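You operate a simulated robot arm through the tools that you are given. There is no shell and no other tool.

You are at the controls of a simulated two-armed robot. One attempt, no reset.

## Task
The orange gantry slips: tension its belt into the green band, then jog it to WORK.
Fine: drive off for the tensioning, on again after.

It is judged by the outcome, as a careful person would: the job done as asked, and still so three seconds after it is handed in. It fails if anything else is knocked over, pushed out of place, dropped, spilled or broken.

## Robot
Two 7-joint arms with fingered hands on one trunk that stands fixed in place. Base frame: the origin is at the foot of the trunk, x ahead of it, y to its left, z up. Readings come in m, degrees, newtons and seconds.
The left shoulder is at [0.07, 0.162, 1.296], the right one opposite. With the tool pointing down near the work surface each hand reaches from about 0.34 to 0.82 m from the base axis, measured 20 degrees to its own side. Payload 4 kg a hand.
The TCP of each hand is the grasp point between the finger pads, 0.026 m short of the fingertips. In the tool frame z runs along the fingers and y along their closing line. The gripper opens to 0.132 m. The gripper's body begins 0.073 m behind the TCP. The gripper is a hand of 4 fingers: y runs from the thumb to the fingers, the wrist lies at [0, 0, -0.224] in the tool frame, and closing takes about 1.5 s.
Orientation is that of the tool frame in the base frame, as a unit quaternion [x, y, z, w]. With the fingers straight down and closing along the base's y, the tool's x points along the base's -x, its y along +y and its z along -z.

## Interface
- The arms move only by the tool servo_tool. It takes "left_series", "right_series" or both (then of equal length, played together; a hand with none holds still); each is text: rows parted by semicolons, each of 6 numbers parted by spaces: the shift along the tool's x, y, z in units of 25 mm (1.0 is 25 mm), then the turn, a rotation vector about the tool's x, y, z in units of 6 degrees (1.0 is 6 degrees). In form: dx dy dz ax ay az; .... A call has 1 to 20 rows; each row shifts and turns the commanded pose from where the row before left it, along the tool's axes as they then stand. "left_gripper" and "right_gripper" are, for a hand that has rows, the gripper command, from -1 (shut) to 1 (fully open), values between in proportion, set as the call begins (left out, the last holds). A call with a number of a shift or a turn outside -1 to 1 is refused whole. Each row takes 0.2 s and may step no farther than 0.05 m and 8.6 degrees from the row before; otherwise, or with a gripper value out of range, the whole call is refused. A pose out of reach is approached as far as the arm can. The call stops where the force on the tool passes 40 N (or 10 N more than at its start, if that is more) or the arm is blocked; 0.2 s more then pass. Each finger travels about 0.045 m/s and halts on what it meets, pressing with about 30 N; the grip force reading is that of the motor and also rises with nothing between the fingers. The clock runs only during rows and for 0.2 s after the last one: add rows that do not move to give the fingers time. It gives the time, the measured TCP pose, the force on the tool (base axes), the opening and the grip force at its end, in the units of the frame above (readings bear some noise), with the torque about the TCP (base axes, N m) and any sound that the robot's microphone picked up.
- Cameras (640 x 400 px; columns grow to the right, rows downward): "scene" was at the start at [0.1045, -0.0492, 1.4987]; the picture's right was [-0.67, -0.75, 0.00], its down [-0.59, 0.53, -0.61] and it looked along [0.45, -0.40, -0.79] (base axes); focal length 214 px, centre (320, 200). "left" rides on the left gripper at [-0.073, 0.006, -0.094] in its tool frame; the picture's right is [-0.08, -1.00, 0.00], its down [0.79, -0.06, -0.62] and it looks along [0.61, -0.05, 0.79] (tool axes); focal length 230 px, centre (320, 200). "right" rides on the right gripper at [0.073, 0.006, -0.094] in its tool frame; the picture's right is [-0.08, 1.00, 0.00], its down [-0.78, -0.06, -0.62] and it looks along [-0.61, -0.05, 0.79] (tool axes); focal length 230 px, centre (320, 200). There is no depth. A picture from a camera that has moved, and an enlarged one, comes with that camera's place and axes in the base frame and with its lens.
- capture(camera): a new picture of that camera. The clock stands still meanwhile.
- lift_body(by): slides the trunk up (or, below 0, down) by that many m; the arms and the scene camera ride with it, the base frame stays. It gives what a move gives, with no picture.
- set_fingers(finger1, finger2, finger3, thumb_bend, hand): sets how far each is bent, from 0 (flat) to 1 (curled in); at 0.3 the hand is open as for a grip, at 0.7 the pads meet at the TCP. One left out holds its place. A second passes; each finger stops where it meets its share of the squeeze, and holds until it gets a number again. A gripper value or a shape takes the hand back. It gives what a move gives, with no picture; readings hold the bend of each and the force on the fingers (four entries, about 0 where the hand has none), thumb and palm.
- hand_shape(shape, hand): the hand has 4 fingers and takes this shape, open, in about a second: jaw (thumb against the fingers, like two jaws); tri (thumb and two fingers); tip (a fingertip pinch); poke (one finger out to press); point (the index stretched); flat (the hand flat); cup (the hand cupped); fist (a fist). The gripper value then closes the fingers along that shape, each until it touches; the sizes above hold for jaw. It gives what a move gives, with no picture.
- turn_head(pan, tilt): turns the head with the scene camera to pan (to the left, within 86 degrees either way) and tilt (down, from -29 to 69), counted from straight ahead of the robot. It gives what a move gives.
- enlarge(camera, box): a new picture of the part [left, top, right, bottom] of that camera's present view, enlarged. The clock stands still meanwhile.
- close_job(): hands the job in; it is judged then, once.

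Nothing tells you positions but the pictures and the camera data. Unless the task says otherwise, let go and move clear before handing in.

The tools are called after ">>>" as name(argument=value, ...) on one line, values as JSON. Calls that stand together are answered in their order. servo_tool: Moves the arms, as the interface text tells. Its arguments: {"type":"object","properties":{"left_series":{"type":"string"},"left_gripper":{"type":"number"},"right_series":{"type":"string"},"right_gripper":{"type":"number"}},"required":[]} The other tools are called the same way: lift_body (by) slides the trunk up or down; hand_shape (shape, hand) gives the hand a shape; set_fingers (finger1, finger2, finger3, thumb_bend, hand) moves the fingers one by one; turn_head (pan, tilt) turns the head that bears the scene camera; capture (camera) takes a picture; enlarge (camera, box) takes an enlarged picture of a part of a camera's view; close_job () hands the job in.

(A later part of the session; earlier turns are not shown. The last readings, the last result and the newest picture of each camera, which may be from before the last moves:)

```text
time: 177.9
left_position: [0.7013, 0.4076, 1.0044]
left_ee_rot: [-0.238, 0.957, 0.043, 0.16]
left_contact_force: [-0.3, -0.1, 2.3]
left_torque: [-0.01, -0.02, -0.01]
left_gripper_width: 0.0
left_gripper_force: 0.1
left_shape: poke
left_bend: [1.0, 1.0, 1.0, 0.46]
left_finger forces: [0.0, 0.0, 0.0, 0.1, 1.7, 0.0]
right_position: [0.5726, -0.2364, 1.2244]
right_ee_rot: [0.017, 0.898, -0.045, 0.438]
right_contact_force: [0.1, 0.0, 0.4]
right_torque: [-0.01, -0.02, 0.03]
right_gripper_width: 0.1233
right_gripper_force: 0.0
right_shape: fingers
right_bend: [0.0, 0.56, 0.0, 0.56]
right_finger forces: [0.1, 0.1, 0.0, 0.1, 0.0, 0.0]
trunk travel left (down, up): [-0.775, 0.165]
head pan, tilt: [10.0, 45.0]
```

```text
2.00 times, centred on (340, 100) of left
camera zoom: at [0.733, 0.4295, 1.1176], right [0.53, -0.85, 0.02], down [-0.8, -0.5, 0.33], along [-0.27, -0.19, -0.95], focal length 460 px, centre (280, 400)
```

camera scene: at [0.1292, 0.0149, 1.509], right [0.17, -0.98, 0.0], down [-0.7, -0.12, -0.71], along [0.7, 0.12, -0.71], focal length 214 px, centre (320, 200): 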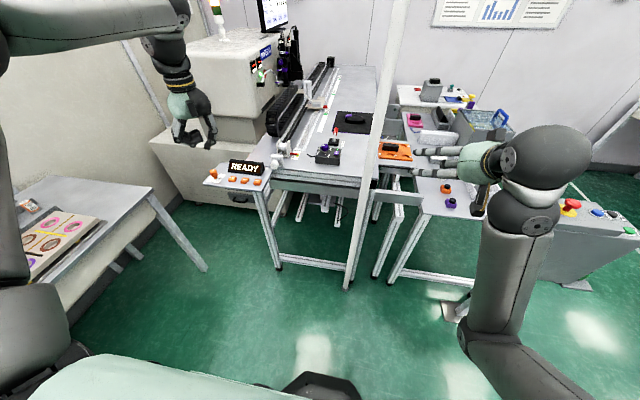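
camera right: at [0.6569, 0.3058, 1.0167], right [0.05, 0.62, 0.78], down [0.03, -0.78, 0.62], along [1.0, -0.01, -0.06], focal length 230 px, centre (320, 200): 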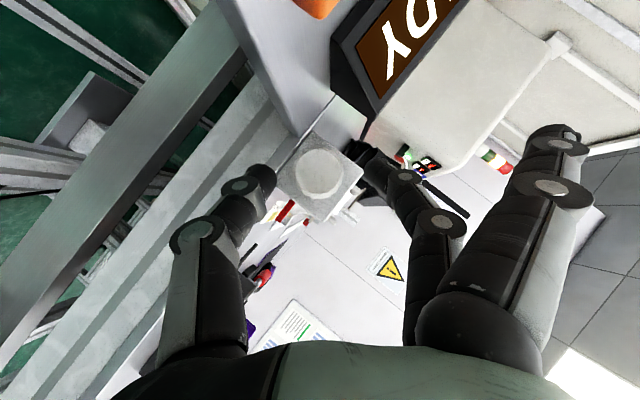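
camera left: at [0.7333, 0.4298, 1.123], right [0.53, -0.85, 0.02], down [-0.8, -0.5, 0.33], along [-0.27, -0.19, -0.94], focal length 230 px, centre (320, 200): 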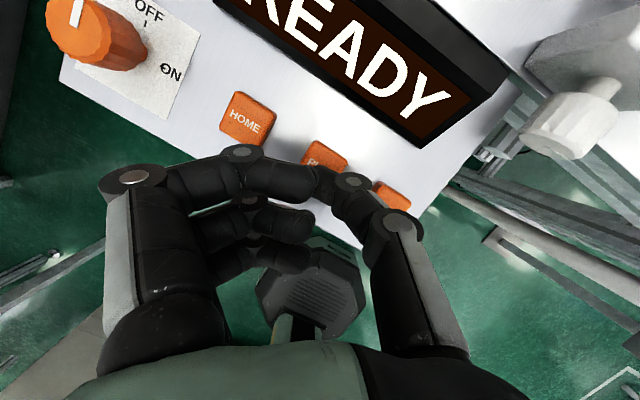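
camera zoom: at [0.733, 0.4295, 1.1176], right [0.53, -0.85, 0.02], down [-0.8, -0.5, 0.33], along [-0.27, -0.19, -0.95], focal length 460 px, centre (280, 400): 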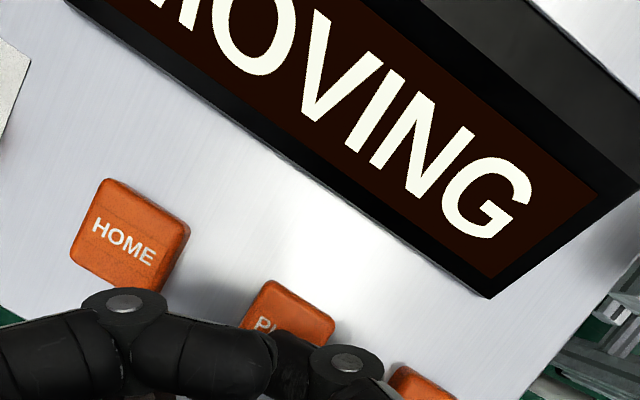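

The carriage moves at roughly 36 mm/s while PLUS is held. I keep holding about 3 s and check again.

>>> servo_tool(left_series="0 0 0 0 0 0; 0 0 0 0 0 0; 0 0 0 0 0 0; 0 0 0 0 0 0; 0 0 0 0 0 0; 0 0 0 0 0 0; 0 0 0 0 0 0; 0 0 0 0 0 0; 0 0 0 0 0 0; 0 0 0 0 0 0; 0 0 0 0 0 0; 0 0 0 0 0 0; 0 0 0 0 0 0; 0 0 0 0 0 0")

>>> enlarge(camera="scene", box=[320, 70, 400, 130])

>>> enlarge(camera="left", box=[200, 0, 480, 200])

```text
time: 180.9
left_position: [0.7013, 0.4071, 1.0039]
left_ee_rot: [-0.237, 0.957, 0.043, 0.16]
left_contact_force: [1.2, 0.7, 1.9]
left_torque: [0.01, -0.06, -0.05]
left_gripper_width: 0.0001
left_gripper_force: 0.1
left_shape: poke
left_bend: [1.0, 1.0, 1.0, 0.46]
left_finger forces: [0.0, 0.0, 0.0, 0.1, 1.7, 0.0]
right_position: [0.5723, -0.2363, 1.2237]
right_ee_rot: [0.017, 0.897, -0.045, 0.439]
right_contact_force: [-0.5, -1.1, -0.1]
right_torque: [0.04, 0.0, -0.01]
right_gripper_width: 0.1234
right_gripper_force: 0.1
right_shape: fingers
right_bend: [0.0, 0.56, 0.0, 0.56]
right_finger forces: [0.0, 0.0, 0.1, 0.1, 0.0, 0.0]
trunk travel left (down, up): [-0.775, 0.165]
head pan, tilt: [10.0, 45.0]
```

```text
6.67 times, centred on (360, 100) of scene
camera zoom: at [0.129, 0.0144, 1.509], right [0.17, -0.98, 0.0], down [-0.7, -0.12, -0.71], along [0.7, 0.12, -0.71], focal length 1430 px, centre (53, 867)
```

zoom: 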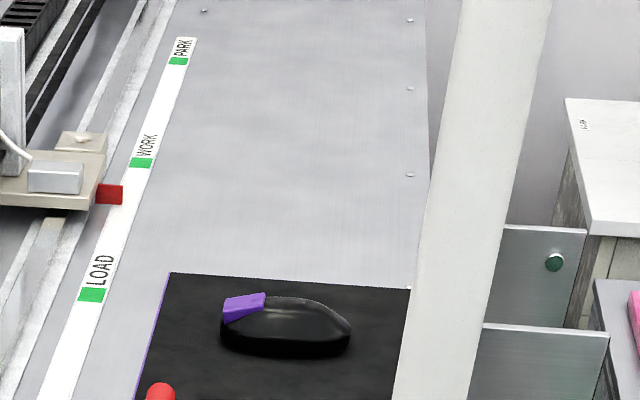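

```text
2.00 times, centred on (340, 100) of left
camera zoom: at [0.7329, 0.4295, 1.1175], right [0.53, -0.85, 0.02], down [-0.8, -0.5, 0.33], along [-0.27, -0.19, -0.95], focal length 460 px, centre (280, 400)
```

zoom: 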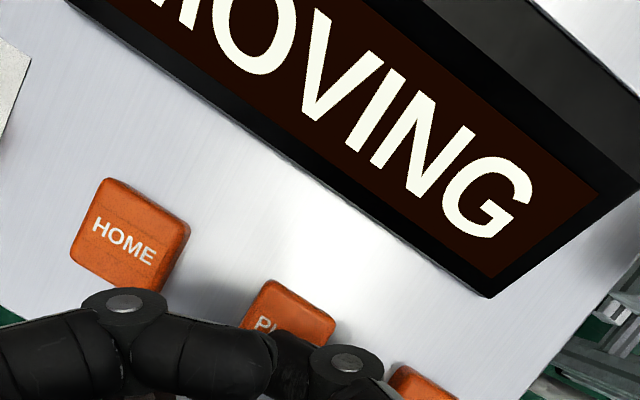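

The carriage is about two-thirds of the way. I hold for 2.4 s more, then will release short of WORK and measure before the final nudge.

>>> servo_tool(left_series="0 0 0 0 0 0; 0 0 0 0 0 0; 0 0 0 0 0 0; 0 0 0 0 0 0; 0 0 0 0 0 0; 0 0 0 0 0 0; 0 0 0 0 0 0; 0 0 0 0 0 0; 0 0 0 0 0 0; 0 0 0 0 0 0")

>>> enlarge(camera="scene", box=[320, 70, 400, 130])

>>> enlarge(camera="left", box=[200, 0, 480, 200])

```text
time: 183.1
left_position: [0.7012, 0.4071, 1.0051]
left_ee_rot: [-0.239, 0.957, 0.044, 0.16]
left_contact_force: [-0.3, -0.1, 1.5]
left_torque: [0.01, -0.03, -0.02]
left_gripper_width: 0.0
left_gripper_force: 0.0
left_shape: poke
left_bend: [1.0, 1.0, 1.0, 0.46]
left_finger forces: [0.0, 0.1, 0.1, 0.1, 1.6, 0.0]
right_position: [0.572, -0.2361, 1.2239]
right_ee_rot: [0.017, 0.897, -0.045, 0.439]
right_contact_force: [0.0, -0.1, 0.7]
right_torque: [0.0, 0.0, -0.05]
right_gripper_width: 0.1232
right_gripper_force: 0.1
right_shape: fingers
right_bend: [0.0, 0.56, 0.0, 0.56]
right_finger forces: [0.1, 0.1, 0.0, 0.0, 0.1, 0.0]
trunk travel left (down, up): [-0.775, 0.165]
head pan, tilt: [10.0, 45.0]
```

```text
6.67 times, centred on (360, 100) of scene
camera zoom: at [0.129, 0.0144, 1.509], right [0.17, -0.98, 0.0], down [-0.7, -0.12, -0.71], along [0.7, 0.12, -0.71], focal length 1430 px, centre (53, 867)
```

zoom: 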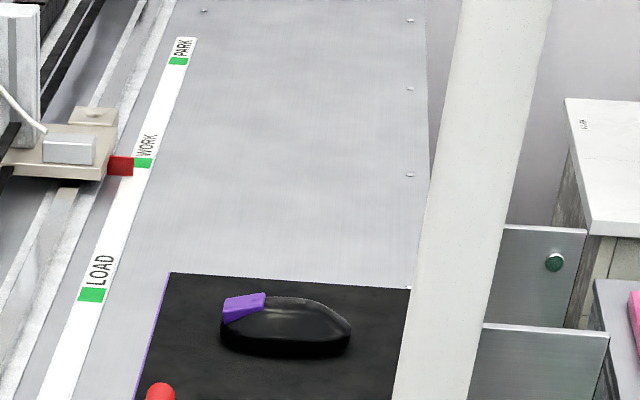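

```text
2.00 times, centred on (340, 100) of left
camera zoom: at [0.7329, 0.4295, 1.1175], right [0.53, -0.85, 0.02], down [-0.8, -0.5, 0.33], along [-0.27, -0.19, -0.95], focal length 460 px, centre (280, 400)
```

zoom: 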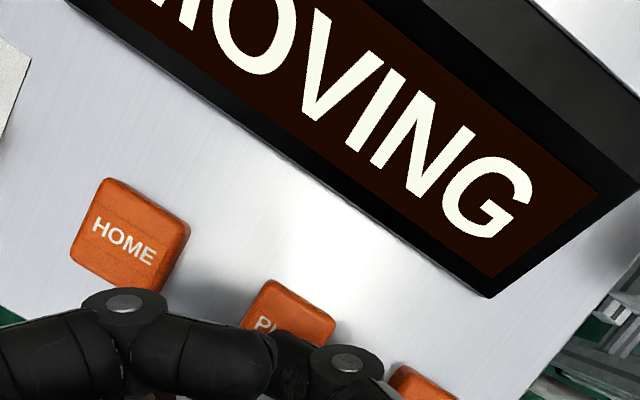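

The flag is elevated above the strip, so its true position is still about 5 cm short of WORK. I hold a moment more, then release to measure exactly.

>>> servo_tool(left_series="0 0 0 0 0 0; -0.157 0 -0.453 0 0 0; -0.157 0 -0.453 0 0 0; 0 0 0 0 0 0; 0 0 0 0 0 0")

>>> enlarge(camera="scene", box=[320, 70, 400, 130])

>>> capture(camera="left")

```text
time: 184.3
left_position: [0.7011, 0.407, 1.0289]
left_ee_rot: [-0.238, 0.957, 0.043, 0.16]
left_contact_force: [-0.6, 0.1, -0.3]
left_torque: [0.0, 0.01, 0.02]
left_gripper_width: 0.0
left_gripper_force: 0.1
left_shape: poke
left_bend: [1.0, 1.0, 1.0, 0.46]
left_finger forces: [0.0, 0.0, 0.1, 0.0, 0.0, 0.0]
right_position: [0.5726, -0.2366, 1.2241]
right_ee_rot: [0.017, 0.897, -0.045, 0.439]
right_contact_force: [0.0, 0.6, -0.7]
right_torque: [0.01, 0.01, 0.02]
right_gripper_width: 0.1235
right_gripper_force: 0.1
right_shape: fingers
right_bend: [0.0, 0.56, 0.0, 0.56]
right_finger forces: [0.0, 0.0, 0.0, 0.0, 0.1, 0.0]
trunk travel left (down, up): [-0.775, 0.165]
head pan, tilt: [10.0, 45.0]
```

```text
6.67 times, centred on (360, 100) of scene
camera zoom: at [0.1291, 0.0146, 1.509], right [0.17, -0.98, 0.0], down [-0.7, -0.12, -0.71], along [0.7, 0.12, -0.71], focal length 1430 px, centre (53, 867)
```

zoom: 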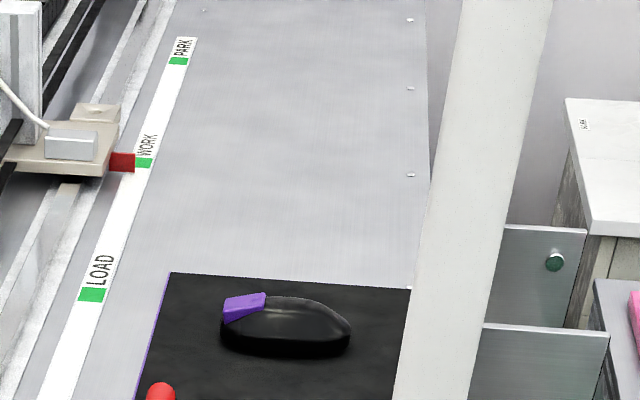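

```text
taken
camera left: at [0.7329, 0.4294, 1.141], right [0.53, -0.85, 0.02], down [-0.8, -0.5, 0.33], along [-0.27, -0.19, -0.95], focal length 230 px, centre (320, 200)
```

left: 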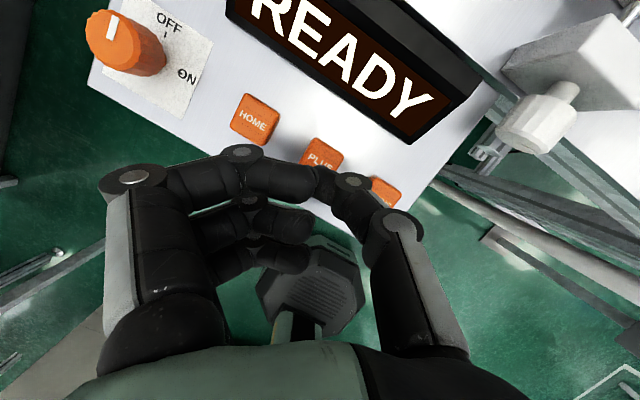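

The carriage has stopped (READY). I measure the flag against the WORK mark from two camera heights: first here, then with the trunk raised 15 cm.

>>> enlarge(camera="scene", box=[324, 84, 352, 104])

>>> lift_body(by=0.15)

>>> capture(camera="scene")

```text
16.00 times, centred on (338, 94) of scene
camera zoom: at [0.1291, 0.0146, 1.509], right [0.17, -0.98, 0.0], down [-0.7, -0.12, -0.71], along [0.7, 0.12, -0.71], focal length 3432 px, centre (32, 1896)
```

zoom: 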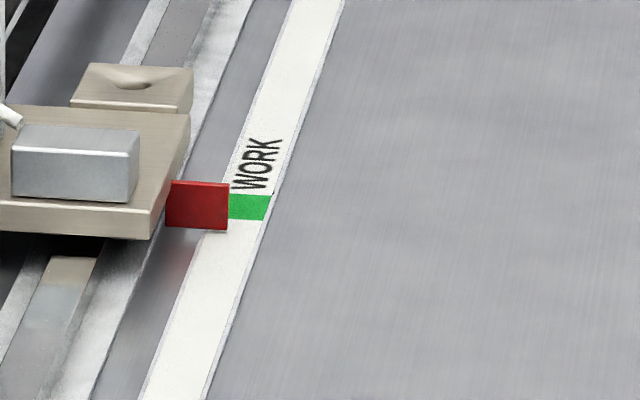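

```text
time: 186.0
left_position: [0.7002, 0.4072, 1.1773]
left_ee_rot: [-0.239, 0.957, 0.043, 0.16]
left_contact_force: [0.0, 0.0, -0.1]
left_torque: [0.01, -0.01, -0.03]
left_gripper_width: 0.0
left_gripper_force: 0.0
left_shape: poke
left_bend: [1.0, 1.0, 1.0, 0.46]
left_finger forces: [0.1, 0.0, 0.1, 0.0, 0.1, 0.1]
right_position: [0.5719, -0.2357, 1.3737]
right_ee_rot: [0.017, 0.897, -0.045, 0.439]
right_contact_force: [-0.3, -0.3, 0.2]
right_torque: [0.0, 0.01, -0.02]
right_gripper_width: 0.1234
right_gripper_force: 0.1
right_shape: fingers
right_bend: [0.0, 0.56, 0.0, 0.56]
right_finger forces: [0.0, 0.0, 0.1, 0.0, 0.1, 0.0]
trunk travel left (down, up): [-0.925, 0.015]
head pan, tilt: [10.0, 45.0]
```

```text
taken
camera scene: at [0.1293, 0.0146, 1.659], right [0.17, -0.98, 0.0], down [-0.7, -0.12, -0.71], along [0.7, 0.12, -0.71], focal length 214 px, centre (320, 200)
```

scene: 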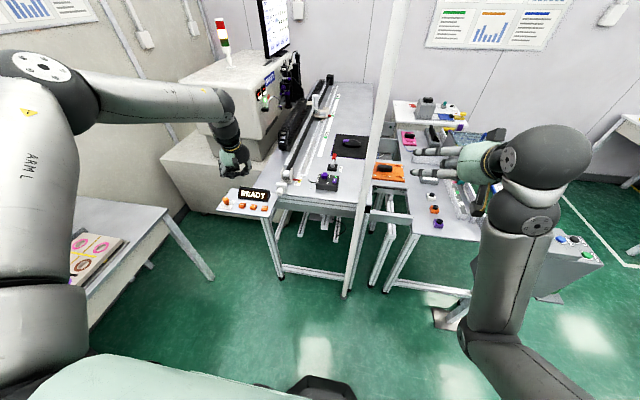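

>>> enlarge(camera="scene", box=[318, 96, 346, 116])

>>> enlarge(camera="scene", box=[310, 80, 370, 180])

```text
16.00 times, centred on (332, 106) of scene
camera zoom: at [0.1293, 0.0146, 1.659], right [0.17, -0.98, 0.0], down [-0.7, -0.12, -0.71], along [0.7, 0.12, -0.71], focal length 3432 px, centre (128, 1704)
```

zoom: 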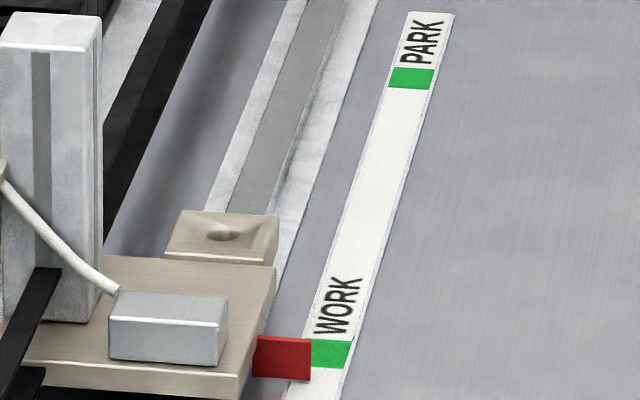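

```text
4.00 times, centred on (340, 130) of scene
camera zoom: at [0.1293, 0.0146, 1.659], right [0.17, -0.98, 0.0], down [-0.7, -0.12, -0.71], along [0.7, 0.12, -0.71], focal length 858 px, centre (240, 480)
```

zoom: 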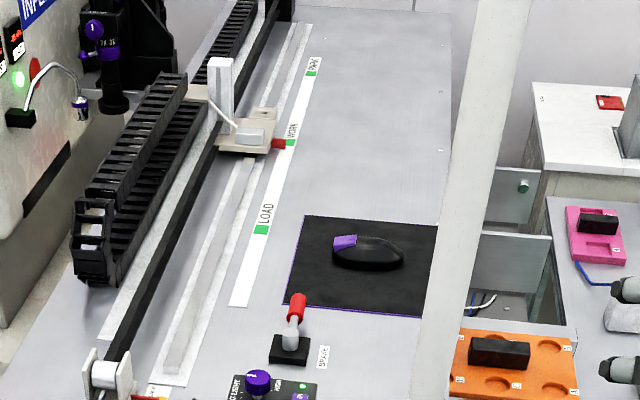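

From two heights the flag's face is about 2.5–3 cm short of the middle of the WORK mark. I lower the trunk back and give PLUS a short press of roughly 0.6 s (≈2 cm).

>>> lift_body(by=-0.15)

>>> servo_tool(left_series="0.235 0 0.68 0 0 0; 0 0 0 0 0 0; 0 0 0 0 0 0")

>>> capture(camera="left")

```text
time: 187.8
left_position: [0.701, 0.4068, 1.0284]
left_ee_rot: [-0.238, 0.957, 0.043, 0.16]
left_contact_force: [0.3, 0.3, -0.5]
left_torque: [-0.03, 0.0, -0.02]
left_gripper_width: 0.0
left_gripper_force: 0.0
left_shape: poke
left_bend: [1.0, 1.0, 1.0, 0.46]
left_finger forces: [0.0, 0.0, 0.1, 0.0, 0.0, 0.0]
right_position: [0.5727, -0.2365, 1.2226]
right_ee_rot: [0.017, 0.897, -0.045, 0.439]
right_contact_force: [-0.2, -0.1, 0.3]
right_torque: [-0.01, -0.02, 0.03]
right_gripper_width: 0.1233
right_gripper_force: 0.1
right_shape: fingers
right_bend: [0.0, 0.56, 0.0, 0.56]
right_finger forces: [0.1, 0.0, 0.0, 0.2, 0.1, 0.0]
trunk travel left (down, up): [-0.775, 0.165]
head pan, tilt: [10.0, 45.0]
```

```text
time: 188.6
left_position: [0.7012, 0.4058, 1.0105]
left_ee_rot: [-0.238, 0.957, 0.043, 0.16]
left_contact_force: [0.0, -0.3, -0.6]
left_torque: [0.0, 0.04, -0.03]
left_gripper_width: 0.0
left_gripper_force: 0.1
left_shape: poke
left_bend: [1.0, 1.0, 1.0, 0.46]
left_finger forces: [0.0, 0.0, 0.0, 0.1, 0.0, 0.0]
right_position: [0.572, -0.2354, 1.2237]
right_ee_rot: [0.017, 0.897, -0.045, 0.439]
right_contact_force: [0.7, -0.1, 0.1]
right_torque: [0.0, -0.05, -0.02]
right_gripper_width: 0.1232
right_gripper_force: 0.0
right_shape: fingers
right_bend: [0.0, 0.56, 0.0, 0.56]
right_finger forces: [0.1, 0.1, 0.1, 0.0, 0.1, 0.0]
trunk travel left (down, up): [-0.775, 0.165]
head pan, tilt: [10.0, 45.0]
```

```text
taken
camera left: at [0.7329, 0.4293, 1.1232], right [0.53, -0.85, 0.02], down [-0.8, -0.5, 0.33], along [-0.27, -0.19, -0.95], focal length 230 px, centre (320, 200)
```

left: 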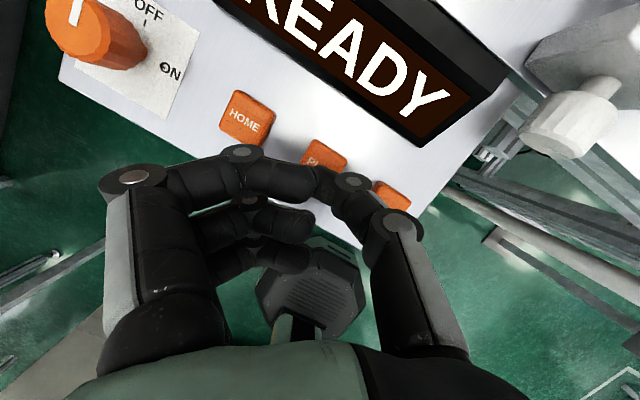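

Back just above PLUS, still READY. I press briefly and release within one call.

>>> servo_tool(left_series="0.0784 0 0.2268 0 0 0; 0 0 0 0 0 0; 0 0 0 0 0 0; -0.157 0 -0.453 0 0 0; -0.157 0 -0.453 0 0 0; 0 0 0 0 0 0")

>>> enlarge(camera="scene", box=[324, 84, 352, 104])

```text
time: 190.0
left_position: [0.7021, 0.4068, 1.0274]
left_ee_rot: [-0.238, 0.957, 0.043, 0.159]
left_contact_force: [0.3, 0.5, 0.4]
left_torque: [-0.02, 0.01, 0.02]
left_gripper_width: 0.0
left_gripper_force: 0.1
left_shape: poke
left_bend: [1.0, 1.0, 1.0, 0.46]
left_finger forces: [0.0, 0.0, 0.1, 0.1, 0.0, 0.1]
right_position: [0.5718, -0.235, 1.2247]
right_ee_rot: [0.017, 0.897, -0.045, 0.439]
right_contact_force: [0.0, -0.2, -0.9]
right_torque: [0.02, -0.04, -0.03]
right_gripper_width: 0.1235
right_gripper_force: 0.0
right_shape: fingers
right_bend: [0.0, 0.56, 0.0, 0.56]
right_finger forces: [0.0, 0.0, 0.0, 0.1, 0.1, 0.0]
trunk travel left (down, up): [-0.775, 0.165]
head pan, tilt: [10.0, 45.0]
heard: click
```

```text
16.00 times, centred on (338, 94) of scene
camera zoom: at [0.1295, 0.0147, 1.509], right [0.17, -0.98, 0.0], down [-0.7, -0.12, -0.71], along [0.7, 0.12, -0.71], focal length 3432 px, centre (32, 1896)
```

zoom: 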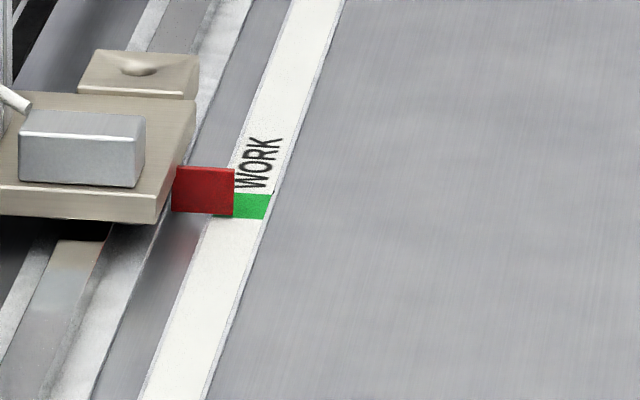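

The flag advanced about 15 mm and now overlaps the mark in this oblique view. To settle the parallax I'll raise the left hand clear and look from a low and a high camera position.

>>> servo_tool(left_series="-0.327 0 -0.945 0 0 0; -0.327 0 -0.945 0 0 0; -0.327 0 -0.945 0 0 0; -0.327 0 -0.945 0 0 0; -0.327 0 -0.945 0 0 0; -0.327 0 -0.945 0 0 0; -0.327 0 -0.945 0 0 0")

>>> enlarge(camera="scene", box=[324, 84, 352, 104])

>>> lift_body(by=-0.16)

>>> capture(camera="scene")

```text
time: 191.6
left_position: [0.7017, 0.406, 1.2032]
left_ee_rot: [-0.238, 0.957, 0.043, 0.16]
left_contact_force: [1.0, 0.6, 0.7]
left_torque: [-0.01, 0.01, 0.02]
left_gripper_width: 0.0
left_gripper_force: 0.1
left_shape: poke
left_bend: [1.0, 1.0, 1.0, 0.46]
left_finger forces: [0.1, 0.0, 0.0, 0.0, 0.1, 0.1]
right_position: [0.5717, -0.236, 1.2238]
right_ee_rot: [0.017, 0.897, -0.045, 0.439]
right_contact_force: [0.4, -0.1, -0.3]
right_torque: [0.01, -0.02, 0.0]
right_gripper_width: 0.1234
right_gripper_force: 0.1
right_shape: fingers
right_bend: [0.0, 0.56, 0.0, 0.56]
right_finger forces: [0.1, 0.0, 0.0, 0.0, 0.0, 0.1]
trunk travel left (down, up): [-0.775, 0.165]
head pan, tilt: [10.0, 45.0]
```

```text
16.00 times, centred on (338, 94) of scene
camera zoom: at [0.129, 0.0143, 1.509], right [0.17, -0.98, 0.0], down [-0.7, -0.12, -0.71], along [0.7, 0.12, -0.71], focal length 3432 px, centre (32, 1896)
```

zoom: 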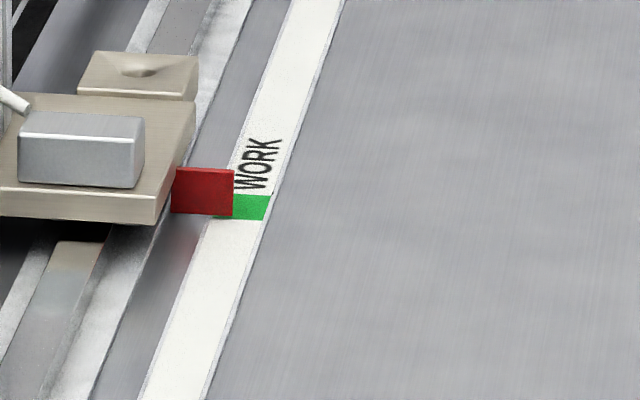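

```text
time: 193.4
left_position: [0.7013, 0.4068, 1.0426]
left_ee_rot: [-0.238, 0.957, 0.043, 0.16]
left_contact_force: [1.1, 0.3, 0.9]
left_torque: [0.0, -0.01, -0.04]
left_gripper_width: 0.0
left_gripper_force: 0.1
left_shape: poke
left_bend: [1.0, 1.0, 1.0, 0.46]
left_finger forces: [0.0, 0.0, 0.0, 0.1, 0.0, 0.0]
right_position: [0.5718, -0.2353, 1.0634]
right_ee_rot: [0.017, 0.897, -0.045, 0.439]
right_contact_force: [-0.1, 0.2, 0.7]
right_torque: [0.01, -0.01, 0.01]
right_gripper_width: 0.1234
right_gripper_force: 0.1
right_shape: fingers
right_bend: [0.0, 0.56, 0.0, 0.56]
right_finger forces: [0.1, 0.0, 0.0, 0.0, 0.0, 0.1]
trunk travel left (down, up): [-0.615, 0.325]
head pan, tilt: [10.0, 45.0]
```

```text
taken
camera scene: at [0.1289, 0.0146, 1.3491], right [0.17, -0.98, 0.0], down [-0.7, -0.12, -0.71], along [0.7, 0.12, -0.71], focal length 214 px, centre (320, 200)
```

scene: 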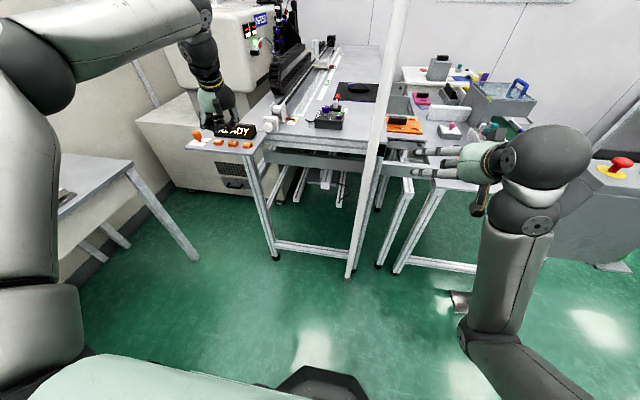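

>>> enlarge(camera="scene", box=[318, 56, 350, 80])

>>> enlarge(camera="scene", box=[280, 50, 380, 120])

```text
16.00 times, centred on (334, 68) of scene
camera zoom: at [0.1289, 0.0146, 1.3491], right [0.17, -0.98, 0.0], down [-0.7, -0.12, -0.71], along [0.7, 0.12, -0.71], focal length 3432 px, centre (96, 2312)
```

zoom: 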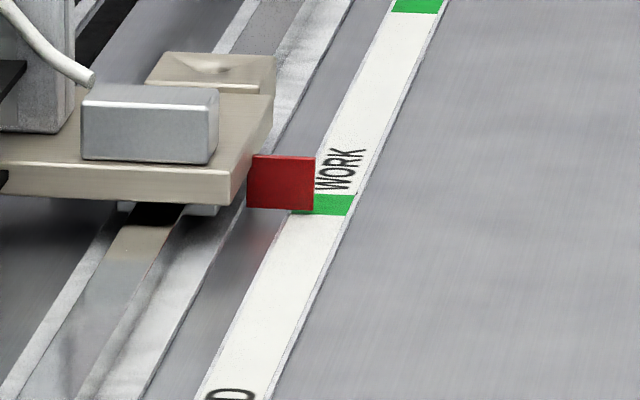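

```text
5.71 times, centred on (330, 85) of scene
camera zoom: at [0.1289, 0.0146, 1.3491], right [0.17, -0.98, 0.0], down [-0.7, -0.12, -0.71], along [0.7, 0.12, -0.71], focal length 1226 px, centre (263, 857)
```

zoom: 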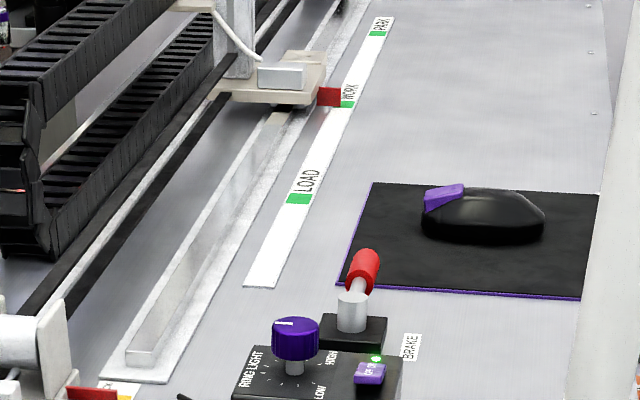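

Now the high view.

>>> lift_body(by=0.32)

>>> enlarge(camera="scene", box=[316, 98, 348, 122])

```text
time: 196.6
left_position: [0.7029, 0.4056, 1.3614]
left_ee_rot: [-0.238, 0.957, 0.044, 0.161]
left_contact_force: [0.7, -0.8, -0.6]
left_torque: [0.04, -0.01, 0.02]
left_gripper_width: 0.0
left_gripper_force: 0.0
left_shape: poke
left_bend: [1.0, 1.0, 1.0, 0.46]
left_finger forces: [0.0, 0.1, 0.0, 0.0, 0.0, 0.0]
right_position: [0.5725, -0.236, 1.3848]
right_ee_rot: [0.017, 0.897, -0.044, 0.439]
right_contact_force: [-0.7, -0.2, 0.3]
right_torque: [0.02, -0.01, 0.01]
right_gripper_width: 0.1234
right_gripper_force: 0.1
right_shape: fingers
right_bend: [0.0, 0.56, 0.0, 0.56]
right_finger forces: [0.1, 0.0, 0.0, 0.1, 0.0, 0.0]
trunk travel left (down, up): [-0.935, 0.005]
head pan, tilt: [10.0, 45.0]
```

```text
16.00 times, centred on (332, 110) of scene
camera zoom: at [0.1293, 0.0146, 1.669], right [0.17, -0.98, 0.0], down [-0.7, -0.12, -0.71], along [0.7, 0.12, -0.71], focal length 3432 px, centre (128, 1640)
```

zoom: 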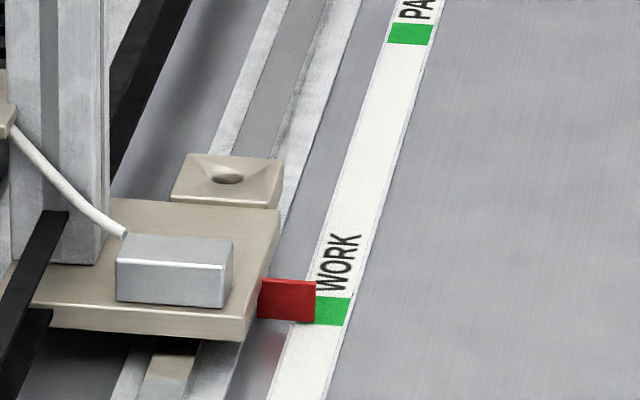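

I zoom in much closer on flag and mark for accuracy.

>>> enlarge(camera="scene", box=[327, 113, 336, 120])

```text
16.00 times, centred on (332, 116) of scene
camera zoom: at [0.1293, 0.0146, 1.669], right [0.17, -0.98, 0.0], down [-0.7, -0.12, -0.71], along [0.7, 0.12, -0.71], focal length 3432 px, centre (136, 1536)
```

zoom: 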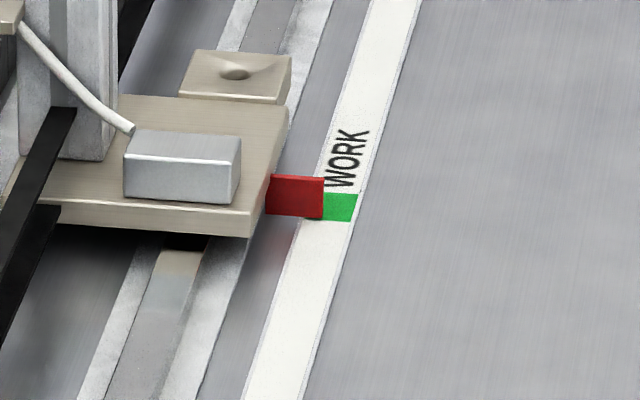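

Averaging the three views, the flag's middle is about 1 cm short of the middle of the WORK mark. I lower the trunk again, return the fingertip to just above PLUS, and give one shorter press.

>>> lift_body(by=-0.16)

>>> servo_tool(left_series="0.327 0 0.945 0 0 0; 0.327 0 0.945 0 0 0; 0.327 0 0.945 0 0 0; 0.327 0 0.945 0 0 0; 0.327 0 0.945 0 0 0; 0.327 0 0.945 0 0 0; 0.327 0 0.945 0 0 0; 0 0 0 0 0 0; 0 0 0 0 0 0")

>>> capture(camera="left")

```text
time: 198.4
left_position: [0.7015, 0.4066, 1.2036]
left_ee_rot: [-0.239, 0.957, 0.043, 0.161]
left_contact_force: [0.0, 0.6, -1.1]
left_torque: [0.0, 0.01, 0.0]
left_gripper_width: 0.0
left_gripper_force: 0.1
left_shape: poke
left_bend: [1.0, 1.0, 1.0, 0.46]
left_finger forces: [0.0, 0.0, 0.0, 0.1, 0.0, 0.0]
right_position: [0.5697, -0.2362, 1.223]
right_ee_rot: [0.018, 0.897, -0.045, 0.439]
right_contact_force: [-0.4, 0.0, -0.7]
right_torque: [-0.01, 0.03, 0.01]
right_gripper_width: 0.1236
right_gripper_force: 0.1
right_shape: fingers
right_bend: [0.0, 0.56, 0.0, 0.56]
right_finger forces: [0.0, 0.0, 0.0, 0.0, 0.1, 0.0]
trunk travel left (down, up): [-0.775, 0.165]
head pan, tilt: [10.0, 45.0]
```

```text
time: 200.4
left_position: [0.7013, 0.4067, 1.0296]
left_ee_rot: [-0.239, 0.957, 0.043, 0.16]
left_contact_force: [-1.2, 0.5, 0.1]
left_torque: [0.04, -0.03, 0.01]
left_gripper_width: 0.0001
left_gripper_force: 0.1
left_shape: poke
left_bend: [1.0, 1.0, 1.0, 0.46]
left_finger forces: [0.0, 0.0, 0.1, 0.0, 0.1, 0.0]
right_position: [0.5721, -0.2354, 1.2234]
right_ee_rot: [0.017, 0.897, -0.045, 0.439]
right_contact_force: [0.2, -0.2, 0.0]
right_torque: [-0.05, 0.0, -0.01]
right_gripper_width: 0.1234
right_gripper_force: 0.1
right_shape: fingers
right_bend: [0.0, 0.56, 0.0, 0.56]
right_finger forces: [0.0, 0.0, 0.0, 0.0, 0.0, 0.0]
trunk travel left (down, up): [-0.775, 0.165]
head pan, tilt: [10.0, 45.0]
```

```text
taken
camera left: at [0.7329, 0.429, 1.1416], right [0.53, -0.85, 0.02], down [-0.8, -0.5, 0.33], along [-0.27, -0.19, -0.95], focal length 230 px, centre (320, 200)
```

left: 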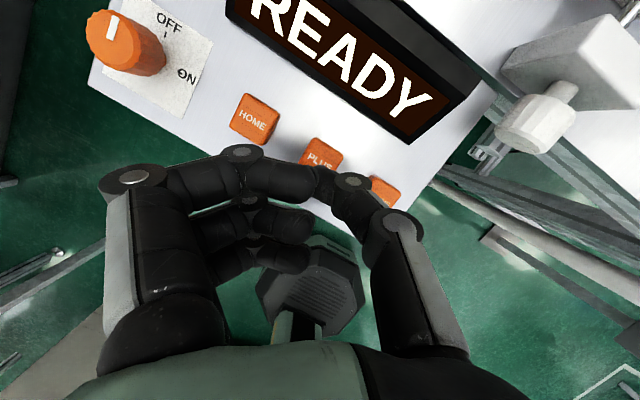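

Back over PLUS and READY. I descend to the pre-press height, then a press of about 0.3 s.

>>> servo_tool(left_series="0.2405 0 0.695 0 0 0; 0 0 0 0 0 0; 0 0 0 0 0 0; 0.0888 0 0.2567 0 0 0; 0 0 0 0 0 0; -0.157 0 -0.453 0 0 0; -0.157 0 -0.453 0 0 0; 0 0 0 0 0 0")

>>> enlarge(camera="scene", box=[324, 84, 352, 104])

>>> capture(camera="left")

```text
time: 202.2
left_position: [0.7012, 0.4065, 1.0272]
left_ee_rot: [-0.238, 0.957, 0.043, 0.16]
left_contact_force: [0.1, -0.1, -0.3]
left_torque: [-0.02, 0.03, 0.0]
left_gripper_width: 0.0
left_gripper_force: 0.0
left_shape: poke
left_bend: [1.0, 1.0, 1.0, 0.46]
left_finger forces: [0.1, 0.0, 0.0, 0.0, 0.1, 0.1]
right_position: [0.5734, -0.235, 1.2231]
right_ee_rot: [0.017, 0.897, -0.045, 0.439]
right_contact_force: [0.1, -0.5, 0.7]
right_torque: [-0.03, 0.0, 0.03]
right_gripper_width: 0.1231
right_gripper_force: 0.1
right_shape: fingers
right_bend: [0.0, 0.56, 0.0, 0.56]
right_finger forces: [0.0, 0.0, 0.1, 0.0, 0.0, 0.0]
trunk travel left (down, up): [-0.775, 0.165]
head pan, tilt: [10.0, 45.0]
heard: click
```

```text
16.00 times, centred on (338, 94) of scene
camera zoom: at [0.1294, 0.0147, 1.509], right [0.17, -0.98, 0.0], down [-0.7, -0.12, -0.71], along [0.7, 0.12, -0.71], focal length 3432 px, centre (32, 1896)
```

zoom: 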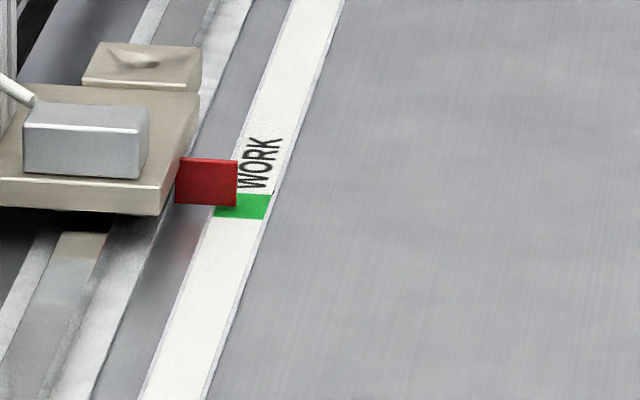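

```text
taken
camera left: at [0.7326, 0.4291, 1.1396], right [0.53, -0.85, 0.02], down [-0.8, -0.5, 0.33], along [-0.27, -0.19, -0.95], focal length 230 px, centre (320, 200)
```

left: 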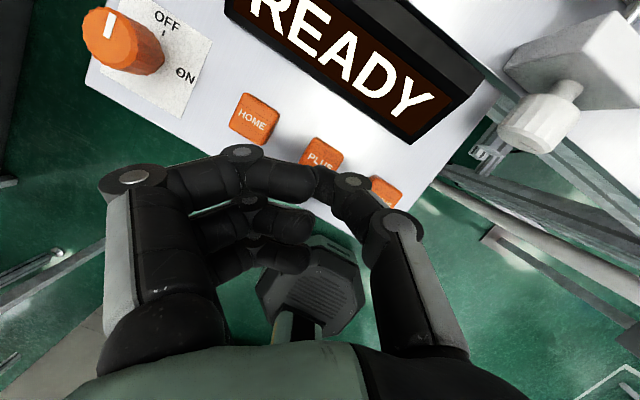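

The flag's lower edge now lies right at the middle of the mark in this view. I verify once more from the low and high camera positions.

>>> servo_tool(left_series="-0.327 0 -0.945 0 0 0; -0.327 0 -0.945 0 0 0; -0.327 0 -0.945 0 0 0; -0.327 0 -0.945 0 0 0; -0.327 0 -0.945 0 0 0; -0.327 0 -0.945 0 0 0; -0.327 0 -0.945 0 0 0")

>>> lift_body(by=-0.16)

>>> enlarge(camera="scene", box=[318, 56, 350, 80])

>>> lift_body(by=0.32)

>>> enlarge(camera="scene", box=[316, 98, 348, 122])

```text
time: 203.8
left_position: [0.7015, 0.4051, 1.2014]
left_ee_rot: [-0.239, 0.957, 0.043, 0.159]
left_contact_force: [-0.1, -0.1, 0.1]
left_torque: [0.01, -0.01, -0.01]
left_gripper_width: 0.0
left_gripper_force: 0.0
left_shape: poke
left_bend: [1.0, 1.0, 1.0, 0.46]
left_finger forces: [0.1, 0.0, 0.0, 0.0, 0.1, 0.1]
right_position: [0.5711, -0.2362, 1.2236]
right_ee_rot: [0.017, 0.897, -0.045, 0.439]
right_contact_force: [0.7, -0.3, -0.8]
right_torque: [0.01, -0.01, 0.01]
right_gripper_width: 0.1235
right_gripper_force: 0.0
right_shape: fingers
right_bend: [0.0, 0.56, 0.0, 0.56]
right_finger forces: [0.0, 0.1, 0.1, 0.1, 0.1, 0.0]
trunk travel left (down, up): [-0.775, 0.165]
head pan, tilt: [10.0, 45.0]
```

```text
time: 205.6
left_position: [0.7015, 0.4061, 1.0428]
left_ee_rot: [-0.239, 0.957, 0.044, 0.16]
left_contact_force: [-0.5, 0.4, 0.4]
left_torque: [0.01, 0.03, -0.02]
left_gripper_width: 0.0
left_gripper_force: 0.0
left_shape: poke
left_bend: [1.0, 1.0, 1.0, 0.46]
left_finger forces: [0.0, 0.0, 0.1, 0.1, 0.1, 0.0]
right_position: [0.5719, -0.2369, 1.064]
right_ee_rot: [0.017, 0.897, -0.045, 0.439]
right_contact_force: [0.3, -0.3, 0.2]
right_torque: [0.01, -0.02, 0.03]
right_gripper_width: 0.1235
right_gripper_force: 0.1
right_shape: fingers
right_bend: [0.0, 0.56, 0.0, 0.56]
right_finger forces: [0.0, 0.0, 0.0, 0.1, 0.1, 0.1]
trunk travel left (down, up): [-0.615, 0.325]
head pan, tilt: [10.0, 45.0]
```

```text
16.00 times, centred on (334, 68) of scene
camera zoom: at [0.1289, 0.0146, 1.3491], right [0.17, -0.98, 0.0], down [-0.7, -0.12, -0.71], along [0.7, 0.12, -0.71], focal length 3432 px, centre (96, 2312)
```

zoom: 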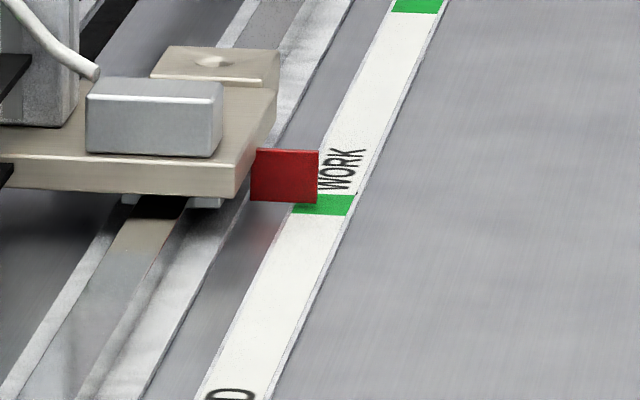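

```text
time: 208.8
left_position: [0.7006, 0.405, 1.3611]
left_ee_rot: [-0.238, 0.957, 0.043, 0.16]
left_contact_force: [-0.1, -0.2, -0.3]
left_torque: [-0.02, -0.03, 0.0]
left_gripper_width: 0.0
left_gripper_force: 0.0
left_shape: poke
left_bend: [1.0, 1.0, 1.0, 0.46]
left_finger forces: [0.0, 0.0, 0.0, 0.1, 0.0, 0.0]
right_position: [0.5722, -0.2361, 1.3821]
right_ee_rot: [0.017, 0.897, -0.045, 0.439]
right_contact_force: [-0.6, -0.4, 0.5]
right_torque: [0.03, 0.04, -0.03]
right_gripper_width: 0.1233
right_gripper_force: 0.1
right_shape: fingers
right_bend: [0.0, 0.56, 0.0, 0.56]
right_finger forces: [0.0, 0.0, 0.0, 0.0, 0.1, 0.1]
trunk travel left (down, up): [-0.935, 0.005]
head pan, tilt: [10.0, 45.0]
```

```text
16.00 times, centred on (332, 110) of scene
camera zoom: at [0.1293, 0.0146, 1.669], right [0.17, -0.98, 0.0], down [-0.7, -0.12, -0.71], along [0.7, 0.12, -0.71], focal length 3432 px, centre (128, 1640)
```

zoom: 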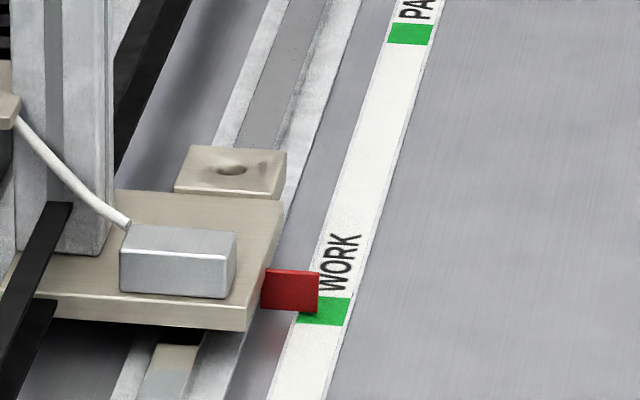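

All three views agree the flag centre is now within about 3 mm of the mark's middle, slightly short. One minimal tap should centre it; I go back to PLUS for that.

>>> lift_body(by=-0.16)

>>> servo_tool(left_series="0.327 0 0.945 0 0 0; 0.327 0 0.945 0 0 0; 0.327 0 0.945 0 0 0; 0.327 0 0.945 0 0 0; 0.327 0 0.945 0 0 0; 0.327 0 0.945 0 0 0; 0.327 0 0.945 0 0 0; 0 0 0 0 0 0; 0 0 0 0 0 0")

>>> capture(camera="left")

```text
time: 210.6
left_position: [0.7019, 0.4065, 1.2013]
left_ee_rot: [-0.239, 0.957, 0.044, 0.161]
left_contact_force: [0.3, -0.3, -0.5]
left_torque: [-0.03, 0.0, 0.0]
left_gripper_width: 0.0
left_gripper_force: 0.0
left_shape: poke
left_bend: [1.0, 1.0, 1.0, 0.46]
left_finger forces: [0.0, 0.0, 0.0, 0.0, 0.0, 0.0]
right_position: [0.5731, -0.2368, 1.2231]
right_ee_rot: [0.017, 0.897, -0.045, 0.44]
right_contact_force: [0.7, 0.0, 0.3]
right_torque: [-0.01, 0.03, -0.03]
right_gripper_width: 0.1231
right_gripper_force: 0.1
right_shape: fingers
right_bend: [0.0, 0.56, 0.0, 0.56]
right_finger forces: [0.0, 0.0, 0.1, 0.0, 0.0, 0.0]
trunk travel left (down, up): [-0.775, 0.165]
head pan, tilt: [10.0, 45.0]
```

```text
time: 212.6
left_position: [0.6997, 0.4068, 1.0267]
left_ee_rot: [-0.238, 0.957, 0.043, 0.16]
left_contact_force: [0.6, -0.2, -0.3]
left_torque: [0.02, 0.01, 0.0]
left_gripper_width: 0.0
left_gripper_force: 0.0
left_shape: poke
left_bend: [1.0, 1.0, 1.0, 0.46]
left_finger forces: [0.0, 0.0, 0.0, 0.1, 0.1, 0.0]
right_position: [0.573, -0.2365, 1.2236]
right_ee_rot: [0.017, 0.897, -0.044, 0.439]
right_contact_force: [0.2, 0.5, 0.1]
right_torque: [0.02, 0.02, 0.01]
right_gripper_width: 0.1235
right_gripper_force: 0.1
right_shape: fingers
right_bend: [0.0, 0.56, 0.0, 0.56]
right_finger forces: [0.0, 0.0, 0.1, 0.0, 0.0, 0.0]
trunk travel left (down, up): [-0.775, 0.165]
head pan, tilt: [10.0, 45.0]
```

```text
taken
camera left: at [0.732, 0.4285, 1.1395], right [0.53, -0.85, 0.02], down [-0.8, -0.5, 0.33], along [-0.27, -0.19, -0.95], focal length 230 px, centre (320, 200)
```

left: 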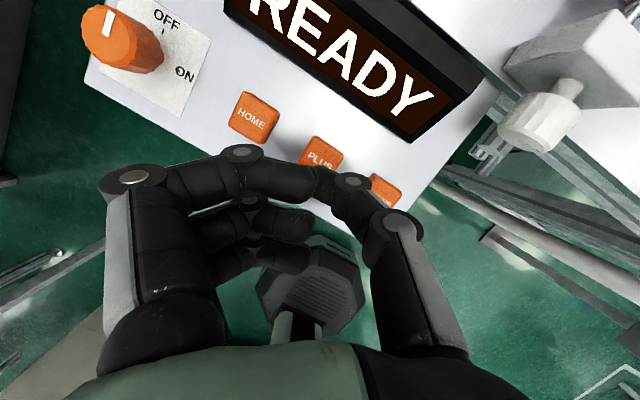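

>>> servo_tool(left_series="0.213 0 0.616 0 0 0; 0 0 0 0 0 0; 0 0 0 0 0 0; 0.105 0 0.302 0 0 0; -0.157 0 -0.453 0 0 0; -0.157 0 -0.453 0 0 0; 0 0 0 0 0 0")

>>> enlarge(camera="scene", box=[324, 84, 352, 104])

>>> capture(camera="left")

```text
time: 214.2
left_position: [0.7017, 0.4064, 1.0271]
left_ee_rot: [-0.238, 0.957, 0.044, 0.159]
left_contact_force: [-0.2, -0.2, -0.4]
left_torque: [0.0, -0.01, 0.02]
left_gripper_width: 0.0
left_gripper_force: 0.1
left_shape: poke
left_bend: [1.0, 1.0, 1.0, 0.46]
left_finger forces: [0.1, 0.1, 0.0, 0.1, 0.0, 0.1]
right_position: [0.5712, -0.2366, 1.2237]
right_ee_rot: [0.018, 0.897, -0.046, 0.438]
right_contact_force: [0.6, 0.1, -0.2]
right_torque: [0.0, 0.0, 0.01]
right_gripper_width: 0.1236
right_gripper_force: 0.1
right_shape: fingers
right_bend: [0.0, 0.56, 0.0, 0.56]
right_finger forces: [0.1, 0.1, 0.0, 0.0, 0.0, 0.0]
trunk travel left (down, up): [-0.775, 0.165]
head pan, tilt: [10.0, 45.0]
heard: click
```

```text
16.00 times, centred on (338, 94) of scene
camera zoom: at [0.1295, 0.0148, 1.509], right [0.17, -0.98, 0.0], down [-0.7, -0.12, -0.71], along [0.7, 0.12, -0.71], focal length 3432 px, centre (32, 1896)
```

zoom: 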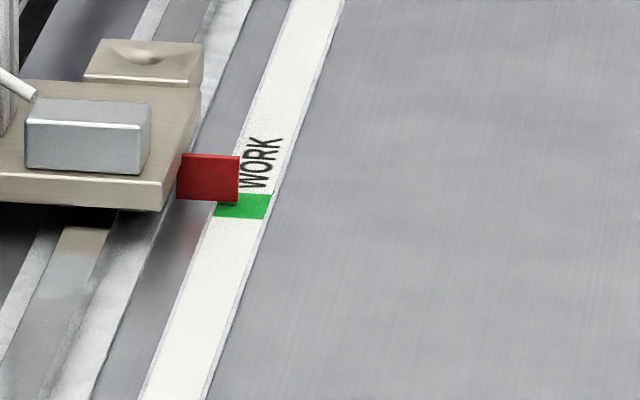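

```text
taken
camera left: at [0.7326, 0.4286, 1.1392], right [0.53, -0.85, 0.02], down [-0.8, -0.5, 0.33], along [-0.27, -0.19, -0.95], focal length 230 px, centre (320, 200)
```

left: 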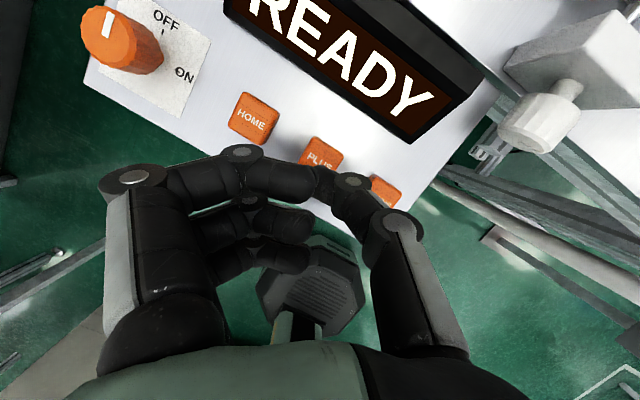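

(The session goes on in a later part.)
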